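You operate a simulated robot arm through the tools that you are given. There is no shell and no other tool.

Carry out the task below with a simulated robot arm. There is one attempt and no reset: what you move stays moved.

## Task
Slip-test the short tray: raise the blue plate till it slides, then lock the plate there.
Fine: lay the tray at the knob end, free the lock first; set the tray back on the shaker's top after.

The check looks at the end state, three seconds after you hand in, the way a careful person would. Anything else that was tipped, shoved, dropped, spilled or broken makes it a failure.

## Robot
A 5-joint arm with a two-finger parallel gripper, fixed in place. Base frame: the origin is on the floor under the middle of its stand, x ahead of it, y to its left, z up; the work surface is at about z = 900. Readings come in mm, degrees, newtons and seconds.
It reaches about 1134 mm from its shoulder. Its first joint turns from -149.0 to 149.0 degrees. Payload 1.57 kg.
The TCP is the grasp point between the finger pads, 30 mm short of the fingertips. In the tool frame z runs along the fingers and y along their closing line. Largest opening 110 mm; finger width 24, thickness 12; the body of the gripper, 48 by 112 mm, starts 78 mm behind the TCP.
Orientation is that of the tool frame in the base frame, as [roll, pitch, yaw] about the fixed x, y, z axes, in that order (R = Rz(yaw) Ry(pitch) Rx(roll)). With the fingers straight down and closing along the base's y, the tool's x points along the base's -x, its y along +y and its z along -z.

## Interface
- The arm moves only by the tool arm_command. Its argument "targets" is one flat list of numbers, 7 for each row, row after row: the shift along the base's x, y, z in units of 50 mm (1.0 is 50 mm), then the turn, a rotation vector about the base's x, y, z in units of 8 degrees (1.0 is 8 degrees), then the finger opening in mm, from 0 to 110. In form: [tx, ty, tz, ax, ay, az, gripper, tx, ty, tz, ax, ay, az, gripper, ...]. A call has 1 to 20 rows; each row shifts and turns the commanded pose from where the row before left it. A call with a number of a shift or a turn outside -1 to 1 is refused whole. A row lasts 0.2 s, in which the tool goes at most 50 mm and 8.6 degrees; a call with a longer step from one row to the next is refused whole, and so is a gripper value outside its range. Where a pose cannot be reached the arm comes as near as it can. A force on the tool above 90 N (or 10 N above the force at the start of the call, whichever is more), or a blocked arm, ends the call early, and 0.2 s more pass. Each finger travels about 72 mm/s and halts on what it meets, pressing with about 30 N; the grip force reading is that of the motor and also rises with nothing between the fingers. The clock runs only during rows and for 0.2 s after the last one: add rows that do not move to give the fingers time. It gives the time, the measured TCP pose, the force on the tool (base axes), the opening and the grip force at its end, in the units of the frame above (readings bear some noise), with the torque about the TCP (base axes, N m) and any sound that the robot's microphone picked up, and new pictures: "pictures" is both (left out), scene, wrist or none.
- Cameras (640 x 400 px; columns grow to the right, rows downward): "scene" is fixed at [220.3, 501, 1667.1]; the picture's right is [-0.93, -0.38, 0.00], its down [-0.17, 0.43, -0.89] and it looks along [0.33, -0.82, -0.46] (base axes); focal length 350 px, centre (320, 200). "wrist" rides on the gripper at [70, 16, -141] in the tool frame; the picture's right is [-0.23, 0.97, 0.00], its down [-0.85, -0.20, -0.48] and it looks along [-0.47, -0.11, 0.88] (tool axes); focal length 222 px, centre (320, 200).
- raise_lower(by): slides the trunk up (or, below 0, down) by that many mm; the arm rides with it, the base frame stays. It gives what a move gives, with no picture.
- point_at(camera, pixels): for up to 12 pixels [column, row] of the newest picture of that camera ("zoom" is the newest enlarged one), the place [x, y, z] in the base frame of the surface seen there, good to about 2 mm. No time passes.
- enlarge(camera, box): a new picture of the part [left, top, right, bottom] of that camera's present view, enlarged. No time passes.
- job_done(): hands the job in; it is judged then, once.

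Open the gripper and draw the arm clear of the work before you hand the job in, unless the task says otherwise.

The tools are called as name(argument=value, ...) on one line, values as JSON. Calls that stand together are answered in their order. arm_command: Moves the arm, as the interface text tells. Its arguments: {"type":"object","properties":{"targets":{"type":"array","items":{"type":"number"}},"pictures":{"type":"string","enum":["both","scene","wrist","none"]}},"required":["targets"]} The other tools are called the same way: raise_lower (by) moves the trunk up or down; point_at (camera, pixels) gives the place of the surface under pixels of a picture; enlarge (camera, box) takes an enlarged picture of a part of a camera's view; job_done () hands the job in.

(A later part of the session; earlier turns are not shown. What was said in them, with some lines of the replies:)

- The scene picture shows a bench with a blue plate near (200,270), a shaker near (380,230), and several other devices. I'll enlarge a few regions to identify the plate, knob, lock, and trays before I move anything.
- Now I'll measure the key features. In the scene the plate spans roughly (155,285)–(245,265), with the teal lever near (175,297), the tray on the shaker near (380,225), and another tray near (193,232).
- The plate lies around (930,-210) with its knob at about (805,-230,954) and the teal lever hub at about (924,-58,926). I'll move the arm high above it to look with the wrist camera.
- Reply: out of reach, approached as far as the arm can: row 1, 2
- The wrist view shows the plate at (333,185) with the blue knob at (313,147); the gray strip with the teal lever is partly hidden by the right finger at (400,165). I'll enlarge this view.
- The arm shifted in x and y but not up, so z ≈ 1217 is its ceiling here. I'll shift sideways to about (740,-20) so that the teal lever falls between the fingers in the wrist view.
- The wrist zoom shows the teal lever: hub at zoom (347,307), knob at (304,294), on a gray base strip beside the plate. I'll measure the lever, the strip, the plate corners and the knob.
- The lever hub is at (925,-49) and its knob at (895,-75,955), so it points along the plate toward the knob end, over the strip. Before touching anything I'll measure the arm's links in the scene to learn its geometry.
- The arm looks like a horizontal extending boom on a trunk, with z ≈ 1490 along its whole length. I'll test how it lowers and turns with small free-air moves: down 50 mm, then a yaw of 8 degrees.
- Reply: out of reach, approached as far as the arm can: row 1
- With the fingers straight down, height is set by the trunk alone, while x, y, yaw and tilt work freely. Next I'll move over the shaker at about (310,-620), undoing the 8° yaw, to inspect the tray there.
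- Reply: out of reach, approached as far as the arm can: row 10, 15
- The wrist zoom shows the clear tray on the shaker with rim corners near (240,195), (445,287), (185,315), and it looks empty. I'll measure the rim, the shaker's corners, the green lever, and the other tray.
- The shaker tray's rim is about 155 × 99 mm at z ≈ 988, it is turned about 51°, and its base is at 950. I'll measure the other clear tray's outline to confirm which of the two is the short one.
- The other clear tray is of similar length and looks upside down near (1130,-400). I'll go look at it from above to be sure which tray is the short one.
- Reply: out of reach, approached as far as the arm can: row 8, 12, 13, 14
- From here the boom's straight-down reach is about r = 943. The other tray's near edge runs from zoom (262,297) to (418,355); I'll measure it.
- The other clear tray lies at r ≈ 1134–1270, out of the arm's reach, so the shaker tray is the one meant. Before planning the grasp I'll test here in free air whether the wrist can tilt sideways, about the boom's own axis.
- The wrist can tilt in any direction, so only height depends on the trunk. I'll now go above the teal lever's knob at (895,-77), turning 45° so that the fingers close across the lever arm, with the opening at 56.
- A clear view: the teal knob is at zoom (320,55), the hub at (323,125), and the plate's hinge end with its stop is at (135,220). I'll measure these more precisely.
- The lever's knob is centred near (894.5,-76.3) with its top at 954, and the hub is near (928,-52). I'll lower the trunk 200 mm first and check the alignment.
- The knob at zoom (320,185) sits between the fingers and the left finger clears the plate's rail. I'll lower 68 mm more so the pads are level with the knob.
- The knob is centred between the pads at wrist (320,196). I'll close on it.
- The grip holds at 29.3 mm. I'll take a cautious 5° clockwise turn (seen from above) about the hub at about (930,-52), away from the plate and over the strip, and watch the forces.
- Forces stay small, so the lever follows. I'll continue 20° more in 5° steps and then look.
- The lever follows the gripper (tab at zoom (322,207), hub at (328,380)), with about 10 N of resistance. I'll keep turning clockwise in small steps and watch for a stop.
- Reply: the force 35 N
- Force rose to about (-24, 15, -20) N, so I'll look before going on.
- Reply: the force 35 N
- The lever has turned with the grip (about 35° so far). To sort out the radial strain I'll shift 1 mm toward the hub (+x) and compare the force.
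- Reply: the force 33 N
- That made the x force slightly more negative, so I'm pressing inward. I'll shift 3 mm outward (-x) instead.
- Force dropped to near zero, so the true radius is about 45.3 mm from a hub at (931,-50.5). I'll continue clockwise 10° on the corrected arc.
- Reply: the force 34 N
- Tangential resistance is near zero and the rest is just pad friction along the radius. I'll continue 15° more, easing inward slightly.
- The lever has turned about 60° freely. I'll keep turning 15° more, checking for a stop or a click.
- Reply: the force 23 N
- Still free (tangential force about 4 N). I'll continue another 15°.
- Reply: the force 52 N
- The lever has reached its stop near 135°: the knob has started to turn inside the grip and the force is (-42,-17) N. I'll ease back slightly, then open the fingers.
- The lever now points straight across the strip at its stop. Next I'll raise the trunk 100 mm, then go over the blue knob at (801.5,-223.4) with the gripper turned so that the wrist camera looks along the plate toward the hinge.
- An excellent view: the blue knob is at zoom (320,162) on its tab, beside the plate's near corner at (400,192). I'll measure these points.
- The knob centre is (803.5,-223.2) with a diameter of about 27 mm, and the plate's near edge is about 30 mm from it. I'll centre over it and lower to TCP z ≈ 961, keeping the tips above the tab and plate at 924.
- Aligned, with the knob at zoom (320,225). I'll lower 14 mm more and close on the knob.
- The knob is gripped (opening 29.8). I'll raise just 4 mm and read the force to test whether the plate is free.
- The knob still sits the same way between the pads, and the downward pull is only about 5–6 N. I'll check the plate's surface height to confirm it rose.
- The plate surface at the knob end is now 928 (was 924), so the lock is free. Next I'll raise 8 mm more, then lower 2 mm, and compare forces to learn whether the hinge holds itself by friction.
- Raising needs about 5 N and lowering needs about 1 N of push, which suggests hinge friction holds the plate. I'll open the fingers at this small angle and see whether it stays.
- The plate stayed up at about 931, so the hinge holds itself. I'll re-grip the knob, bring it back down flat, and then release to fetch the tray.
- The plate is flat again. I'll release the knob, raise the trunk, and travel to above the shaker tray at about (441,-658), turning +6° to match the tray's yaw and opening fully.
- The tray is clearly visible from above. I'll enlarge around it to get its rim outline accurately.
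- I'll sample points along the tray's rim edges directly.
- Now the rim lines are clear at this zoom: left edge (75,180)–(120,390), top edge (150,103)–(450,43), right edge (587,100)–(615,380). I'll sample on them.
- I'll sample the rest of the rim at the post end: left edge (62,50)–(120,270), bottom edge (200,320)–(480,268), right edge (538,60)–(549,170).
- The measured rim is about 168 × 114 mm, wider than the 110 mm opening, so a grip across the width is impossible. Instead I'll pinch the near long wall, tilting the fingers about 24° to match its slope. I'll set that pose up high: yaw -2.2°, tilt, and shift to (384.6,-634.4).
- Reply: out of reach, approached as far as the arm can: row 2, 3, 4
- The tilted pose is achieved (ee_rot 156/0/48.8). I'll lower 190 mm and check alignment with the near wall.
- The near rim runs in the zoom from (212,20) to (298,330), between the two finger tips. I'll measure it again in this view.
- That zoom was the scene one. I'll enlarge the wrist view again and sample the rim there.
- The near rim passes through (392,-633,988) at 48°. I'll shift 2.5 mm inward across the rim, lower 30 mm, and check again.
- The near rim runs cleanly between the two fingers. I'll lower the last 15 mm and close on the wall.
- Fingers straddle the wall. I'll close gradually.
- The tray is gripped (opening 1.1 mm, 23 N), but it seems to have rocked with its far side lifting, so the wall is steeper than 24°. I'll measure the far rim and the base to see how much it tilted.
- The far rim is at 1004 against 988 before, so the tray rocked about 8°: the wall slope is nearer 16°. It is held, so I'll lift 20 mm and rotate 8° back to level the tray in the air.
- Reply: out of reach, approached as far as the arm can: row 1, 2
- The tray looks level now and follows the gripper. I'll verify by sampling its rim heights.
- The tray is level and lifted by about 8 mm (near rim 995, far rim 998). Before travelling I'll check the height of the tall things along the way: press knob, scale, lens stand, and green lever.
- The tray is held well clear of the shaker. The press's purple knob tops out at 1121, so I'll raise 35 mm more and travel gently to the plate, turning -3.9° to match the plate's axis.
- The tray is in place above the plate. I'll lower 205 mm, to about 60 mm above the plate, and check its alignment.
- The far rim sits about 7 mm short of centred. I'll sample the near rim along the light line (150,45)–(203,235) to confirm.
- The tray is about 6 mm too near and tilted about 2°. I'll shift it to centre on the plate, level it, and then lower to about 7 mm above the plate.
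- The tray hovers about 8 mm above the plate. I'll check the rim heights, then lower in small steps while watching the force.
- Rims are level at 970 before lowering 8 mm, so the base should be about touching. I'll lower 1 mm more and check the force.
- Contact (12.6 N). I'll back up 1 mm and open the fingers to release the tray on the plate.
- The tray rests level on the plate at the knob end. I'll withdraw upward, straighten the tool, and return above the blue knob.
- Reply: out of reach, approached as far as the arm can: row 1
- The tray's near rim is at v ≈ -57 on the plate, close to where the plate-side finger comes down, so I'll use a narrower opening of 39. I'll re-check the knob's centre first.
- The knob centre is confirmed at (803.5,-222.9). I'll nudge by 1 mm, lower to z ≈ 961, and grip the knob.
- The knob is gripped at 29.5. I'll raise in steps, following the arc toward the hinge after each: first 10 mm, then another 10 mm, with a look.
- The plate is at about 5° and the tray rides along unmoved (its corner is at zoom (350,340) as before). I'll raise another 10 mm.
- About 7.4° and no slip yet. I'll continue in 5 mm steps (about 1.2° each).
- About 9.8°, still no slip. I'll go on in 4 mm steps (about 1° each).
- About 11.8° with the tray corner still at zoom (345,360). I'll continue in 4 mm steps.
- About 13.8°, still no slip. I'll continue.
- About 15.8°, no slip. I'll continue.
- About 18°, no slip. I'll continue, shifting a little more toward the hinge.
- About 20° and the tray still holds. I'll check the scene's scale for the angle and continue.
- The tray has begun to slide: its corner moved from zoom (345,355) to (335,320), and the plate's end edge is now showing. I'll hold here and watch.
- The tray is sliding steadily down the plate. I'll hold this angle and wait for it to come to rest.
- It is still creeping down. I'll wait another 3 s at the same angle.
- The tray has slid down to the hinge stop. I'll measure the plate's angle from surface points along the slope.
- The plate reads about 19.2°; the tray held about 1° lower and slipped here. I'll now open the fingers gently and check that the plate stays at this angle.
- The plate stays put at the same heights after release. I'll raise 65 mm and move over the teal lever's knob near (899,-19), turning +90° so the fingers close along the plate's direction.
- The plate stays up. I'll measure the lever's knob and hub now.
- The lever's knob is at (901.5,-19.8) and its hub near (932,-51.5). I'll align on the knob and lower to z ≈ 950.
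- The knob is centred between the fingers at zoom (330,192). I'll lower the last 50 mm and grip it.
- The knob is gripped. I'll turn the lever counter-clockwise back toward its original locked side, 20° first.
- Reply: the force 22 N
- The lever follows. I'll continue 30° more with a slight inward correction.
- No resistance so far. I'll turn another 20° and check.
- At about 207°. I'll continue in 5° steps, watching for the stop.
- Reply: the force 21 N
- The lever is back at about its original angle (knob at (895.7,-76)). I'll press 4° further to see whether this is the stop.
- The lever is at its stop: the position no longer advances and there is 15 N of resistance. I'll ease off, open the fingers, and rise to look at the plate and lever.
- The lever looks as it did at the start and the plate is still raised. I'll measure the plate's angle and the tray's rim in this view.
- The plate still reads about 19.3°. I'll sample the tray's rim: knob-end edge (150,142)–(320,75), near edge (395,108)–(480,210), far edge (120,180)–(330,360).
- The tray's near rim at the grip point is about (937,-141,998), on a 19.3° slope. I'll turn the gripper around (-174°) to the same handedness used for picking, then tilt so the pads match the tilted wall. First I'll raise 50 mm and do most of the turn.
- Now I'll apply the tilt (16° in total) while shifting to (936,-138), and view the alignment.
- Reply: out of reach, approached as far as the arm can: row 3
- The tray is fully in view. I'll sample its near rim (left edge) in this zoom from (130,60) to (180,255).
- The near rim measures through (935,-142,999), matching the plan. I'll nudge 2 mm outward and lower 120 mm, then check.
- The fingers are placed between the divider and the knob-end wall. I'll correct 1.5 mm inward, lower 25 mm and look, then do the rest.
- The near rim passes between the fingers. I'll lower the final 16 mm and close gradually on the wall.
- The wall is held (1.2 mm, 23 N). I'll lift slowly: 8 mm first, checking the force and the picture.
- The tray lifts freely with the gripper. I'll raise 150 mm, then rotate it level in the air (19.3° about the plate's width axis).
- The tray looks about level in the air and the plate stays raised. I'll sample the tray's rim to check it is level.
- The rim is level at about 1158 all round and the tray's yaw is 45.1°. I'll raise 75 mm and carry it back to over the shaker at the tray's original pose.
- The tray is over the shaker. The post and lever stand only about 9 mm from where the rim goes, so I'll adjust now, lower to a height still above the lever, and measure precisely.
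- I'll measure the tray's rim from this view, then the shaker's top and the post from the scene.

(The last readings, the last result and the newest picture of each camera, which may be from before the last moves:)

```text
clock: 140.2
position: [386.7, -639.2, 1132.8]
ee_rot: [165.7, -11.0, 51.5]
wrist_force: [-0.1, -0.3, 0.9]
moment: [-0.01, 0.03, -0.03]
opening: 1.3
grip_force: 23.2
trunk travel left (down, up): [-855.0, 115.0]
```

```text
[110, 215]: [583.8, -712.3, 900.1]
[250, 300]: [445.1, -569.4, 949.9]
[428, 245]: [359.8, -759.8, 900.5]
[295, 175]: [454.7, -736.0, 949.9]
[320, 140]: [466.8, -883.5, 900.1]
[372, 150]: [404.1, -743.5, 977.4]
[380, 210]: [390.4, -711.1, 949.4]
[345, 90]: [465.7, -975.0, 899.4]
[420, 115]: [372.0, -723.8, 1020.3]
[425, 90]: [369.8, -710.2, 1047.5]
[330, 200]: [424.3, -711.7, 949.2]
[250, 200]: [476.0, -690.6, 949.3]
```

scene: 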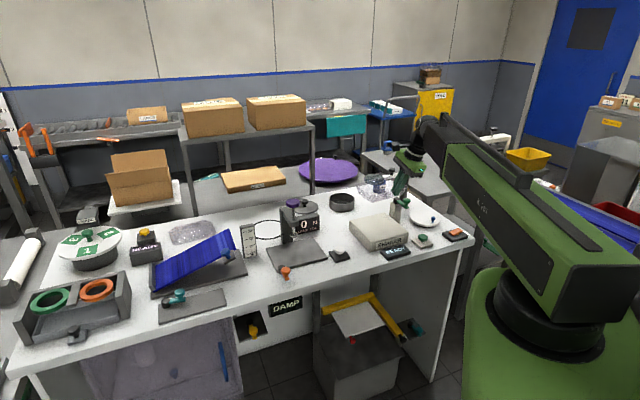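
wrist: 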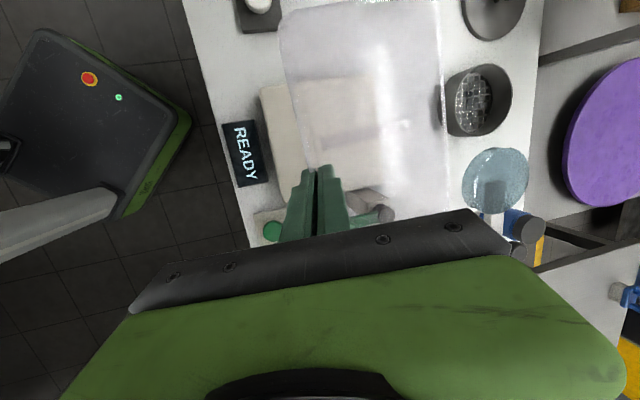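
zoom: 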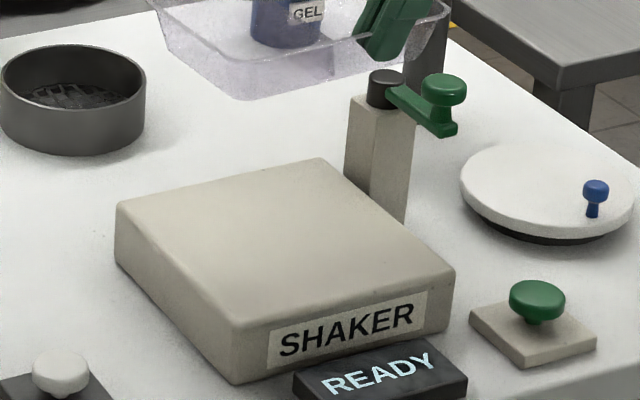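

The tray's centre is (446.4,-655.6), about 9 mm clear of the post and lever. I'll shift 2.5 mm further from the post, then lower 120 mm.

arm_command(targets=[0.034, 0.037, 0, 0, 0, 0, 0, 0, 0, 0, 0, 0, 0, 0], pictures="none")

raise_lower(by=-60)

raise_lower(by=-60)

arm_command(targets=[0, 0, 0, 0, 0, 0, 0], pictures="both")

enlarge(camera="scene", box=[340, 175, 430, 255])

enlarge(camera="wrist", box=[220, 0, 480, 220])

```text
clock: 140.8
position: [389.2, -639.6, 1132.8]
ee_rot: [165.8, -10.9, 51.5]
wrist_force: [0.0, -0.6, -0.7]
moment: [0.01, 0.03, 0.01]
opening: 1.3
grip_force: 22.7
trunk travel left (down, up): [-855.0, 115.0]
```

```text
clock: 141.8
position: [388.4, -638.3, 1072.5]
ee_rot: [165.9, -10.8, 51.4]
wrist_force: [0.0, 0.2, -0.2]
moment: [-0.01, -0.05, -0.01]
opening: 1.5
grip_force: 22.9
trunk travel left (down, up): [-795.0, 175.0]
```

```text
clock: 142.8
position: [390.2, -639.3, 1013.9]
ee_rot: [165.8, -11.0, 51.6]
wrist_force: [-0.3, 0.4, -0.2]
moment: [-0.01, 0.02, -0.02]
opening: 1.4
grip_force: 23.0
trunk travel left (down, up): [-735.0, 235.0]
```

```text
clock: 143.2
position: [390.7, -638.6, 1014.0]
ee_rot: [165.8, -10.8, 51.5]
wrist_force: [-0.1, -0.8, 0.1]
moment: [0.02, 0.0, -0.02]
opening: 1.2
grip_force: 23.2
trunk travel left (down, up): [-735.0, 235.0]
```

scene: 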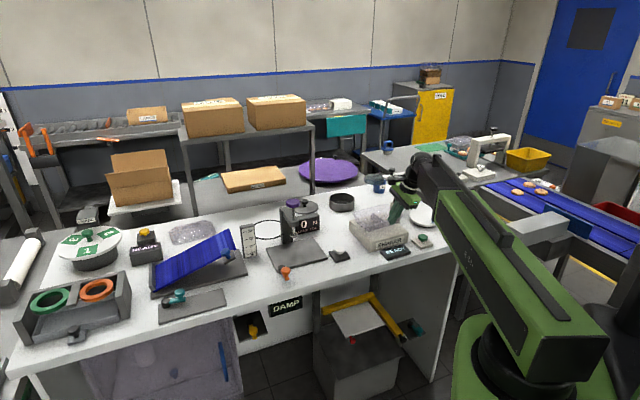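
wrist: 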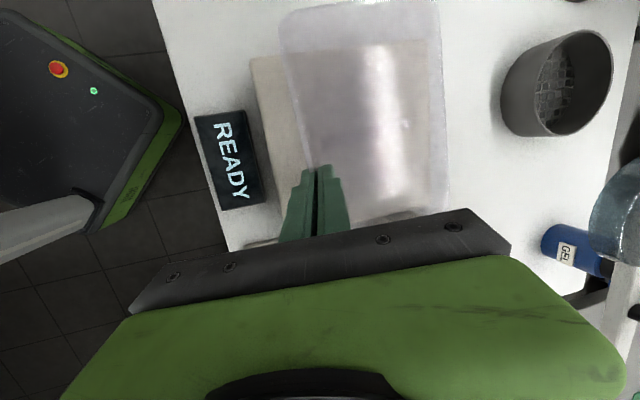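

```text
5.00 times, centred on (385, 215) of scene
```

zoom: 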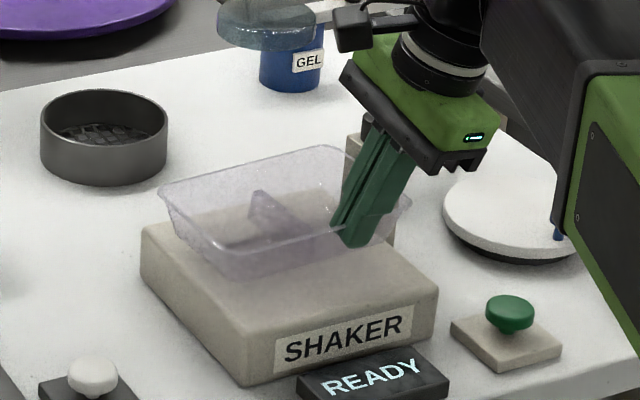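

```text
1.82 times, centred on (350, 110) of wrist
```

zoom: 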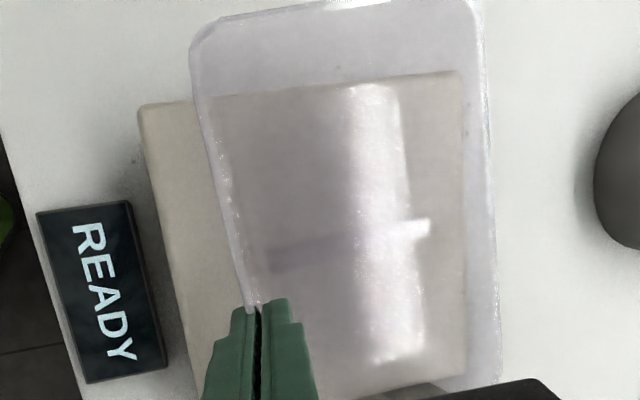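

The tray is about 15 mm above the shaker's top. I'll verify its position once more before the final lowering.

point_at(camera="zoom", pixels=[[193, 80], [200, 115], [208, 150], [218, 190], [230, 235], [242, 285], [488, 100], [492, 170], [497, 260], [235, 17], [300, 8], [460, 5]])

point_at(camera="zoom", pixels=[[195, 90], [203, 127], [212, 165], [223, 210], [235, 255], [140, 105], [460, 72], [490, 130], [495, 220], [499, 320], [260, 13], [350, 3]])

```text
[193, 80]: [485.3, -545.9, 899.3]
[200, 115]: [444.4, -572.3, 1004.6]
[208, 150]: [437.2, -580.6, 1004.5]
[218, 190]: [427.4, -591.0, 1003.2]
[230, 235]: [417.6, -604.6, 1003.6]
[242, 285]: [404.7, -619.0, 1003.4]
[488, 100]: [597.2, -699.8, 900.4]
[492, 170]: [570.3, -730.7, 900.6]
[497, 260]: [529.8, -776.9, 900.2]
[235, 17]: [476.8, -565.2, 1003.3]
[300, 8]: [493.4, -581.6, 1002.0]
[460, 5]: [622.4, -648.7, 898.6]
```

```text
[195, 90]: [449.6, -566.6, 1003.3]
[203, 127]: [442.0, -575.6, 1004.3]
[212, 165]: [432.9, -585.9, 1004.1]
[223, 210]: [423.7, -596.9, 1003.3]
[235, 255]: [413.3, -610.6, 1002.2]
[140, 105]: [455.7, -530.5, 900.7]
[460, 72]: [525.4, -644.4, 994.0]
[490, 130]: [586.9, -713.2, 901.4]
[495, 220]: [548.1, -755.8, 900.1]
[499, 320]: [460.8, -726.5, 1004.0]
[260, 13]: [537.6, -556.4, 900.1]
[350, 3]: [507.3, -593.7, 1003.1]
```

The tray is about 4.5 mm too far from the post side to sit fully on the top, so I'll shift it back by 4 mm to centre it on the shaker. Then I'll lower 13 mm and feel for contact.

arm_command(targets=[-0.054, -0.059, 0, 0, 0, 0, 0, 0, 0, 0, 0, 0, 0, 0], pictures="none")

raise_lower(by=-13)

raise_lower(by=-1.5)

raise_lower(by=-1)

```text
clock: 143.8
position: [385.9, -641.0, 1013.5]
ee_rot: [165.8, -10.9, 51.6]
wrist_force: [0.7, 0.0, 0.3]
moment: [-0.02, 0.05, -0.01]
opening: 1.1
grip_force: 23.0
trunk travel left (down, up): [-735.0, 235.0]
```

```text
clock: 144.4
position: [386.4, -641.4, 1000.4]
ee_rot: [165.8, -10.9, 51.5]
wrist_force: [-0.5, -0.5, 0.4]
moment: [-0.01, 0.05, -0.02]
opening: 1.2
grip_force: 22.7
trunk travel left (down, up): [-722.0, 248.0]
```

```text
clock: 144.9
position: [385.1, -640.6, 1000.0]
ee_rot: [165.8, -10.8, 51.5]
wrist_force: [0.3, -0.4, 0.2]
moment: [-0.02, -0.03, 0.02]
opening: 1.2
grip_force: 23.0
trunk travel left (down, up): [-721.0, 249.0]
```

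```text
clock: 145.4
position: [385.4, -640.5, 998.8]
ee_rot: [165.7, -10.9, 51.4]
wrist_force: [-0.3, -0.3, 1.7]
moment: [0.07, -0.06, 0.01]
opening: 1.3
grip_force: 23.0
trunk travel left (down, up): [-720.0, 250.0]
```

First hint of contact (1.7 N). I'll lower 1 mm more to confirm.

raise_lower(by=-1)

arm_command(targets=[0, 0, 0, 0, 0, 0, 0], pictures="both")

enlarge(camera="scene", box=[340, 175, 430, 255])

```text
clock: 145.9
position: [386.0, -640.9, 997.6]
ee_rot: [165.7, -11.0, 51.5]
wrist_force: [0.0, -1.5, 13.8]
moment: [-0.04, -0.25, 0.03]
opening: 1.3
grip_force: 23.6
trunk travel left (down, up): [-719.0, 251.0]
```

```text
clock: 146.3
position: [385.0, -641.5, 998.1]
ee_rot: [165.7, -11.0, 51.5]
wrist_force: [-0.1, -2.6, 13.5]
moment: [-0.12, -0.23, -0.09]
opening: 1.5
grip_force: 22.2
trunk travel left (down, up): [-719.0, 251.0]
```

scene: 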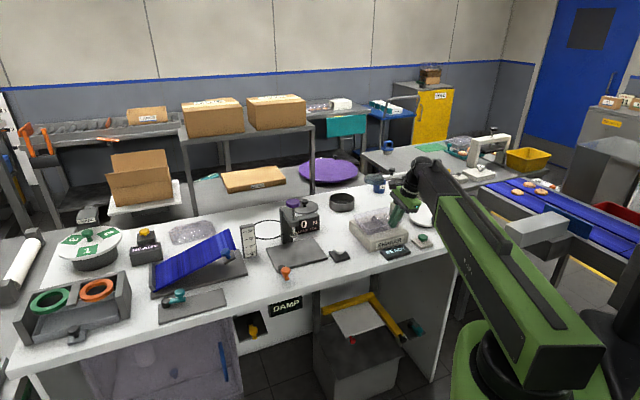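
wrist: 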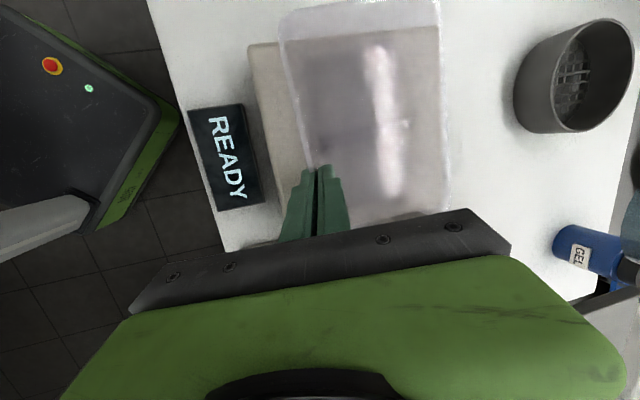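

```text
5.00 times, centred on (385, 215) of scene
```

zoom: 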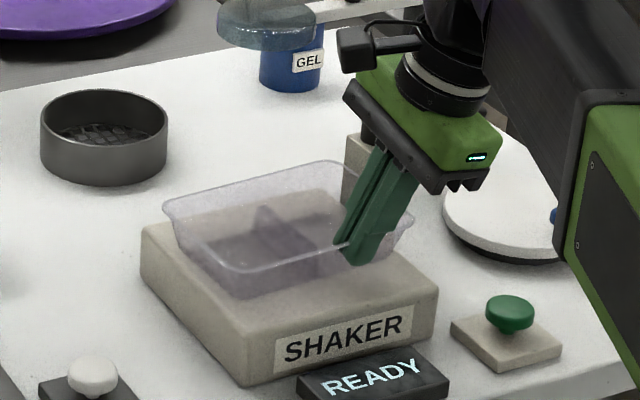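

Firm contact (13.5 N). I'll back up 1 mm and open the fingers gently to release the tray.

raise_lower(by=1)

arm_command(targets=[0, 0, 0, 0, 0, 0, 6, 0, 0, 0, 0, 0, 0, 14, 0, 0, 0, 0, 0, 0, 24, 0, 0, 0, 0, 0, 0, 30, 0, 0, 0, 0, 0, 0, 30], pictures="both")

enlarge(camera="wrist", box=[220, 0, 480, 220])

enlarge(camera="scene", box=[340, 175, 430, 255])

```text
clock: 146.8
position: [385.6, -640.9, 998.5]
ee_rot: [165.8, -10.9, 51.5]
wrist_force: [0.5, -0.6, 2.4]
moment: [-0.03, -0.05, 0.0]
opening: 1.2
grip_force: 23.2
trunk travel left (down, up): [-720.0, 250.0]
```

```text
clock: 148.0
position: [385.7, -641.8, 998.5]
ee_rot: [165.8, -10.9, 51.4]
wrist_force: [-0.2, 0.6, 0.1]
moment: [0.0, 0.02, -0.05]
opening: 30.3
grip_force: 0.0
trunk travel left (down, up): [-720.0, 250.0]
```

scene: 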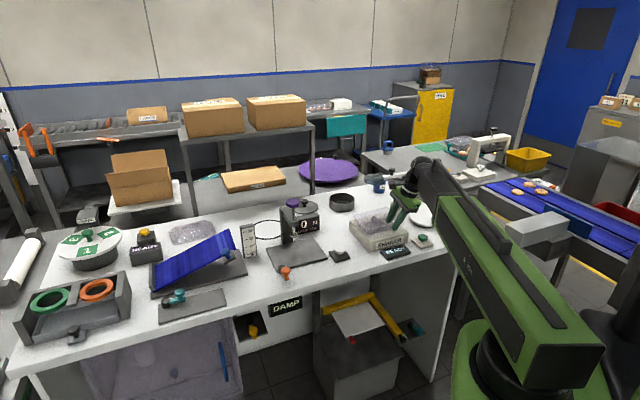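
wrist: 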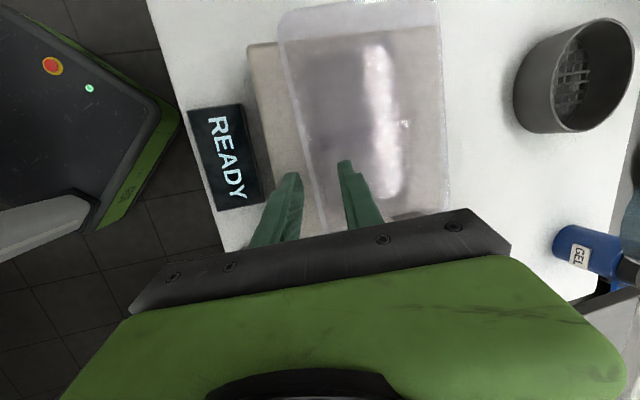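

```text
1.82 times, centred on (350, 110) of wrist
```

zoom: 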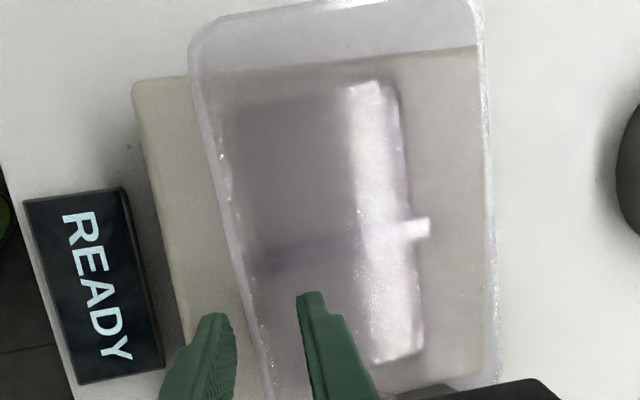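

```text
5.00 times, centred on (385, 215) of scene
```

zoom: 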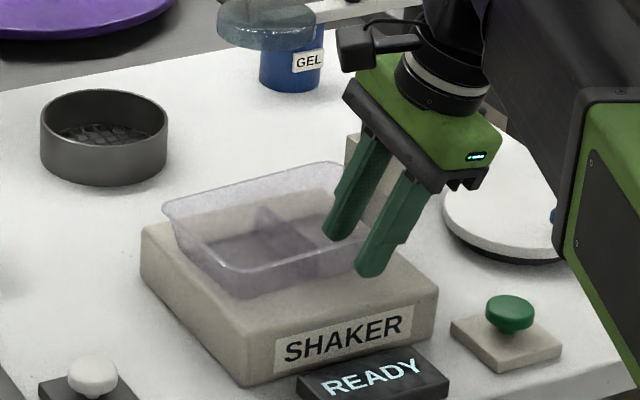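

The tray sits on the shaker, released. I'll raise straight up and clear, then look at the tray from above.

raise_lower(by=30)

raise_lower(by=180)

arm_command(targets=[0, 0, 0, 0, 0, 0, 60, 0, 0, 0, 0, 0, 0, 60], pictures="both")

enlarge(camera="scene", box=[340, 175, 430, 255])

enlarge(camera="wrist", box=[220, 40, 420, 210])

```text
clock: 148.8
position: [386.7, -641.5, 1027.4]
ee_rot: [165.8, -10.9, 51.5]
wrist_force: [0.2, -0.7, -0.1]
moment: [0.06, -0.04, 0.01]
opening: 30.0
grip_force: 0.1
trunk travel left (down, up): [-750.0, 220.0]
```

```text
clock: 150.8
position: [385.1, -642.4, 1206.9]
ee_rot: [165.8, -11.0, 51.5]
wrist_force: [0.0, 0.0, 0.2]
moment: [0.02, -0.01, -0.03]
opening: 30.0
grip_force: 0.0
trunk travel left (down, up): [-930.0, 40.0]
```

```text
clock: 151.4
position: [386.4, -641.8, 1208.1]
ee_rot: [165.8, -10.9, 51.5]
wrist_force: [0.8, 0.8, 0.1]
moment: [0.01, -0.02, -0.01]
opening: 60.0
grip_force: 0.0
trunk travel left (down, up): [-930.0, 40.0]
```

scene: 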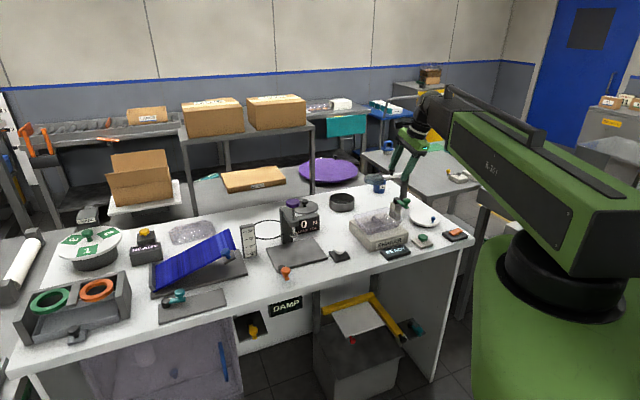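
wrist: 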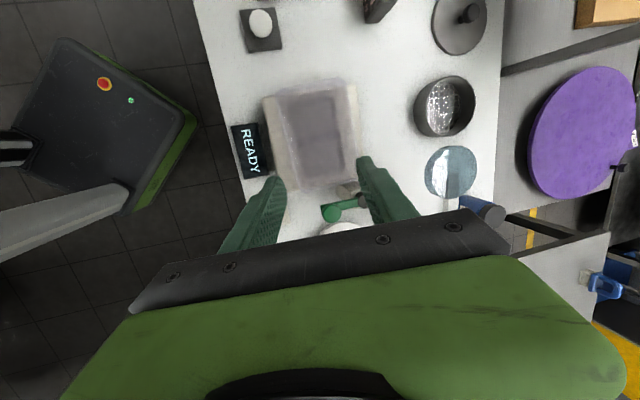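

```text
5.00 times, centred on (385, 215) of scene
```

zoom: 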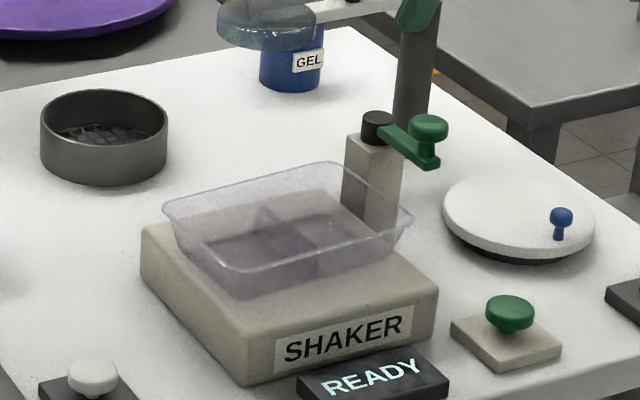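

```text
2.35 times, centred on (320, 125) of wrist
```

zoom: 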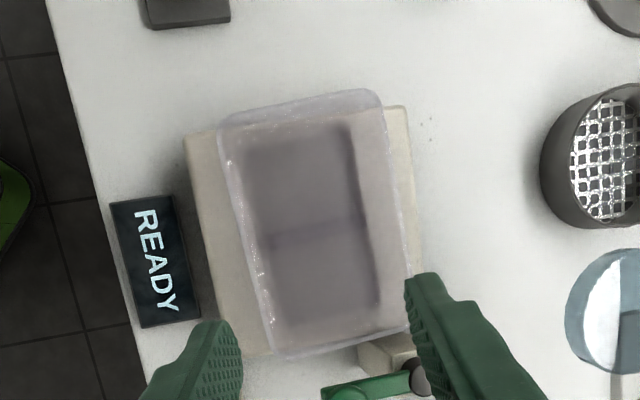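

The tray is back on the shaker's top, level and centred. Now I'll compare the lever and plate with the start, using the same scene enlargement as at the beginning.

enlarge(camera="scene", box=[150, 270, 230, 325])

enlarge(camera="scene", box=[140, 210, 270, 310])

point_at(camera="zoom", pixels=[[100, 300], [180, 270], [250, 220], [330, 180], [400, 140], [420, 100], [180, 230], [300, 150], [350, 130], [250, 180]])

```text
7.27 times, centred on (190, 298) of scene
```

zoom: 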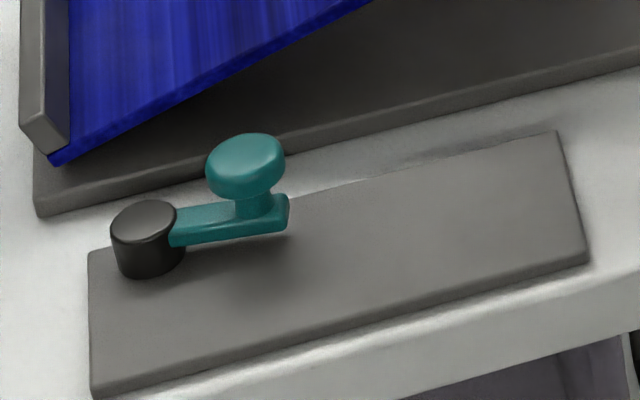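

```text
4.00 times, centred on (205, 260) of scene
```

zoom: 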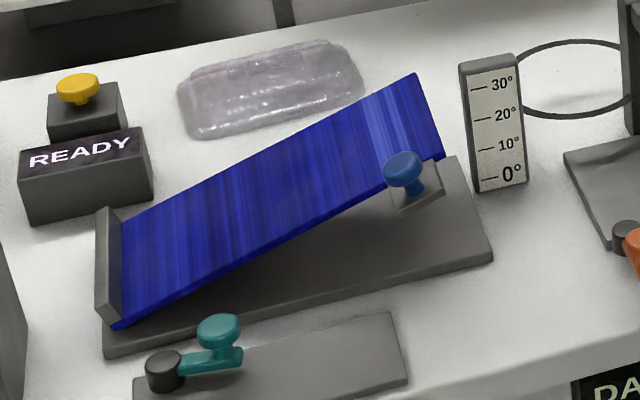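

```text
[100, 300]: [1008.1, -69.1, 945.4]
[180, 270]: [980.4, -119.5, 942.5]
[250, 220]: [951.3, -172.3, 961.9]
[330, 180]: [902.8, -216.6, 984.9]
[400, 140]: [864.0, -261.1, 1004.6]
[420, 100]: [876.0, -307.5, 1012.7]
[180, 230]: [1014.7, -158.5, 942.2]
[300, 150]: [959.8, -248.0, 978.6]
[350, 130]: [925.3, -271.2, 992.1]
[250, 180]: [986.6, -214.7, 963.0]
```

The lever matches its original locked position exactly, and the plate reads about 19° with the lock engaged. I'll straighten the tool and draw the arm clear to its starting pose with the gripper open.

arm_command(targets=[0, 0, 0, 0.02, 0.75, 0, 60, 0, 0, 0, 0.02, 0.75, 0, 80, 0, 0, 0, 0.02, 0.75, 0, 110, 0.425, 0.68, 0, 0, 0, 0, 110, 0.425, 0.68, 0, 0, 0, 0, 110, 0.425, 0.68, 0, 0, 0, 0, 110, 0.425, 0.68, 0, 0, 0, 0, 110, 0.425, 0.68, 0, 0, 0, 0, 110, 0.425, 0.68, 0, 0, 0, 0, 110, 0.425, 0.68, 0, 0, 0, 0, 110, 0.425, 0.68, 0, 0, 0, 0, 110, 0, 0, 0, 0, 0, 0, 110], pictures="both")

enlarge(camera="scene", box=[120, 180, 440, 330])

```text
clock: 154.0
position: [556.4, -370.9, 1196.9]
ee_rot: [-179.9, 0.2, 50.1]
wrist_force: [0.5, 0.4, -0.8]
moment: [0.03, 0.01, -0.02]
opening: 110.3
grip_force: 0.0
out of reach, approached as far as the arm can: row 1, 2, 6, 8
trunk travel left (down, up): [-930.0, 40.0]
```

scene: 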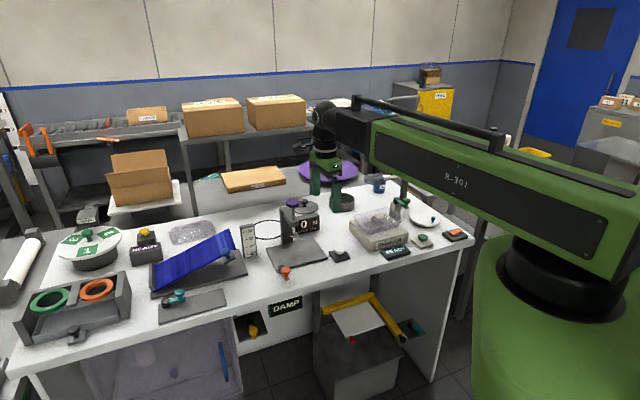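
wrist: 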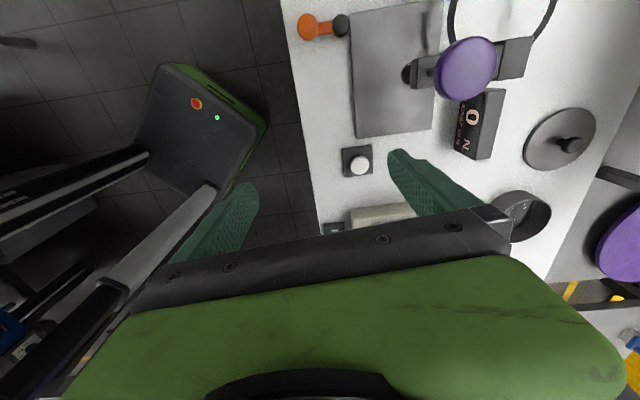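

```text
2.00 times, centred on (280, 255) of scene
```

zoom: 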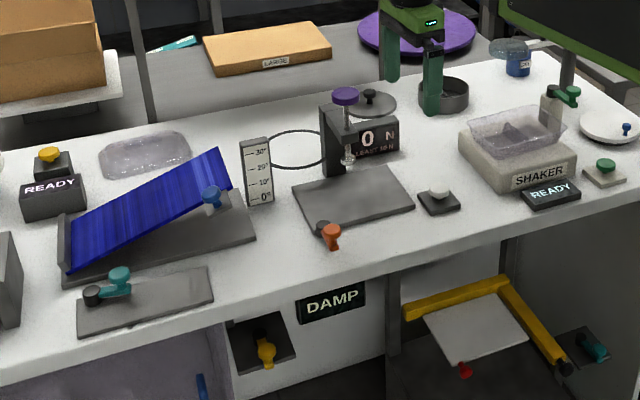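

The final view shows the plate raised and locked, the lever back at its stop, the tray on the shaker's top, and nothing else disturbed. The gripper is open and the arm is clear, so I'm handing in.

job_done()

```text
The job is handed in.
```

The slip test is finished: the tray slid with the blue plate at about 19°. It had still held about 1° lower.

- **Lock:** I freed the teal lever first. Once the tray had slid down to the stop, I turned the lever back to its original stop. I didn't push on the locked plate to test it, but it hasn't moved since and the lever looks exactly as it did at the start.
- **Plate:** My last reading was about 19°, the same as when the tray slid.
- **Which tray:** I took the tray on the shaker as the short one. A second clear tray of about the same length and width lies upside down behind the plate, out of the arm's reach.
- **Tray:** It's back on the shaker's top, level and within a few millimetres of where it started.
- **Everything else:** I saw nothing tipped, shoved or spilled. The gripper is open and the arm is drawn clear.
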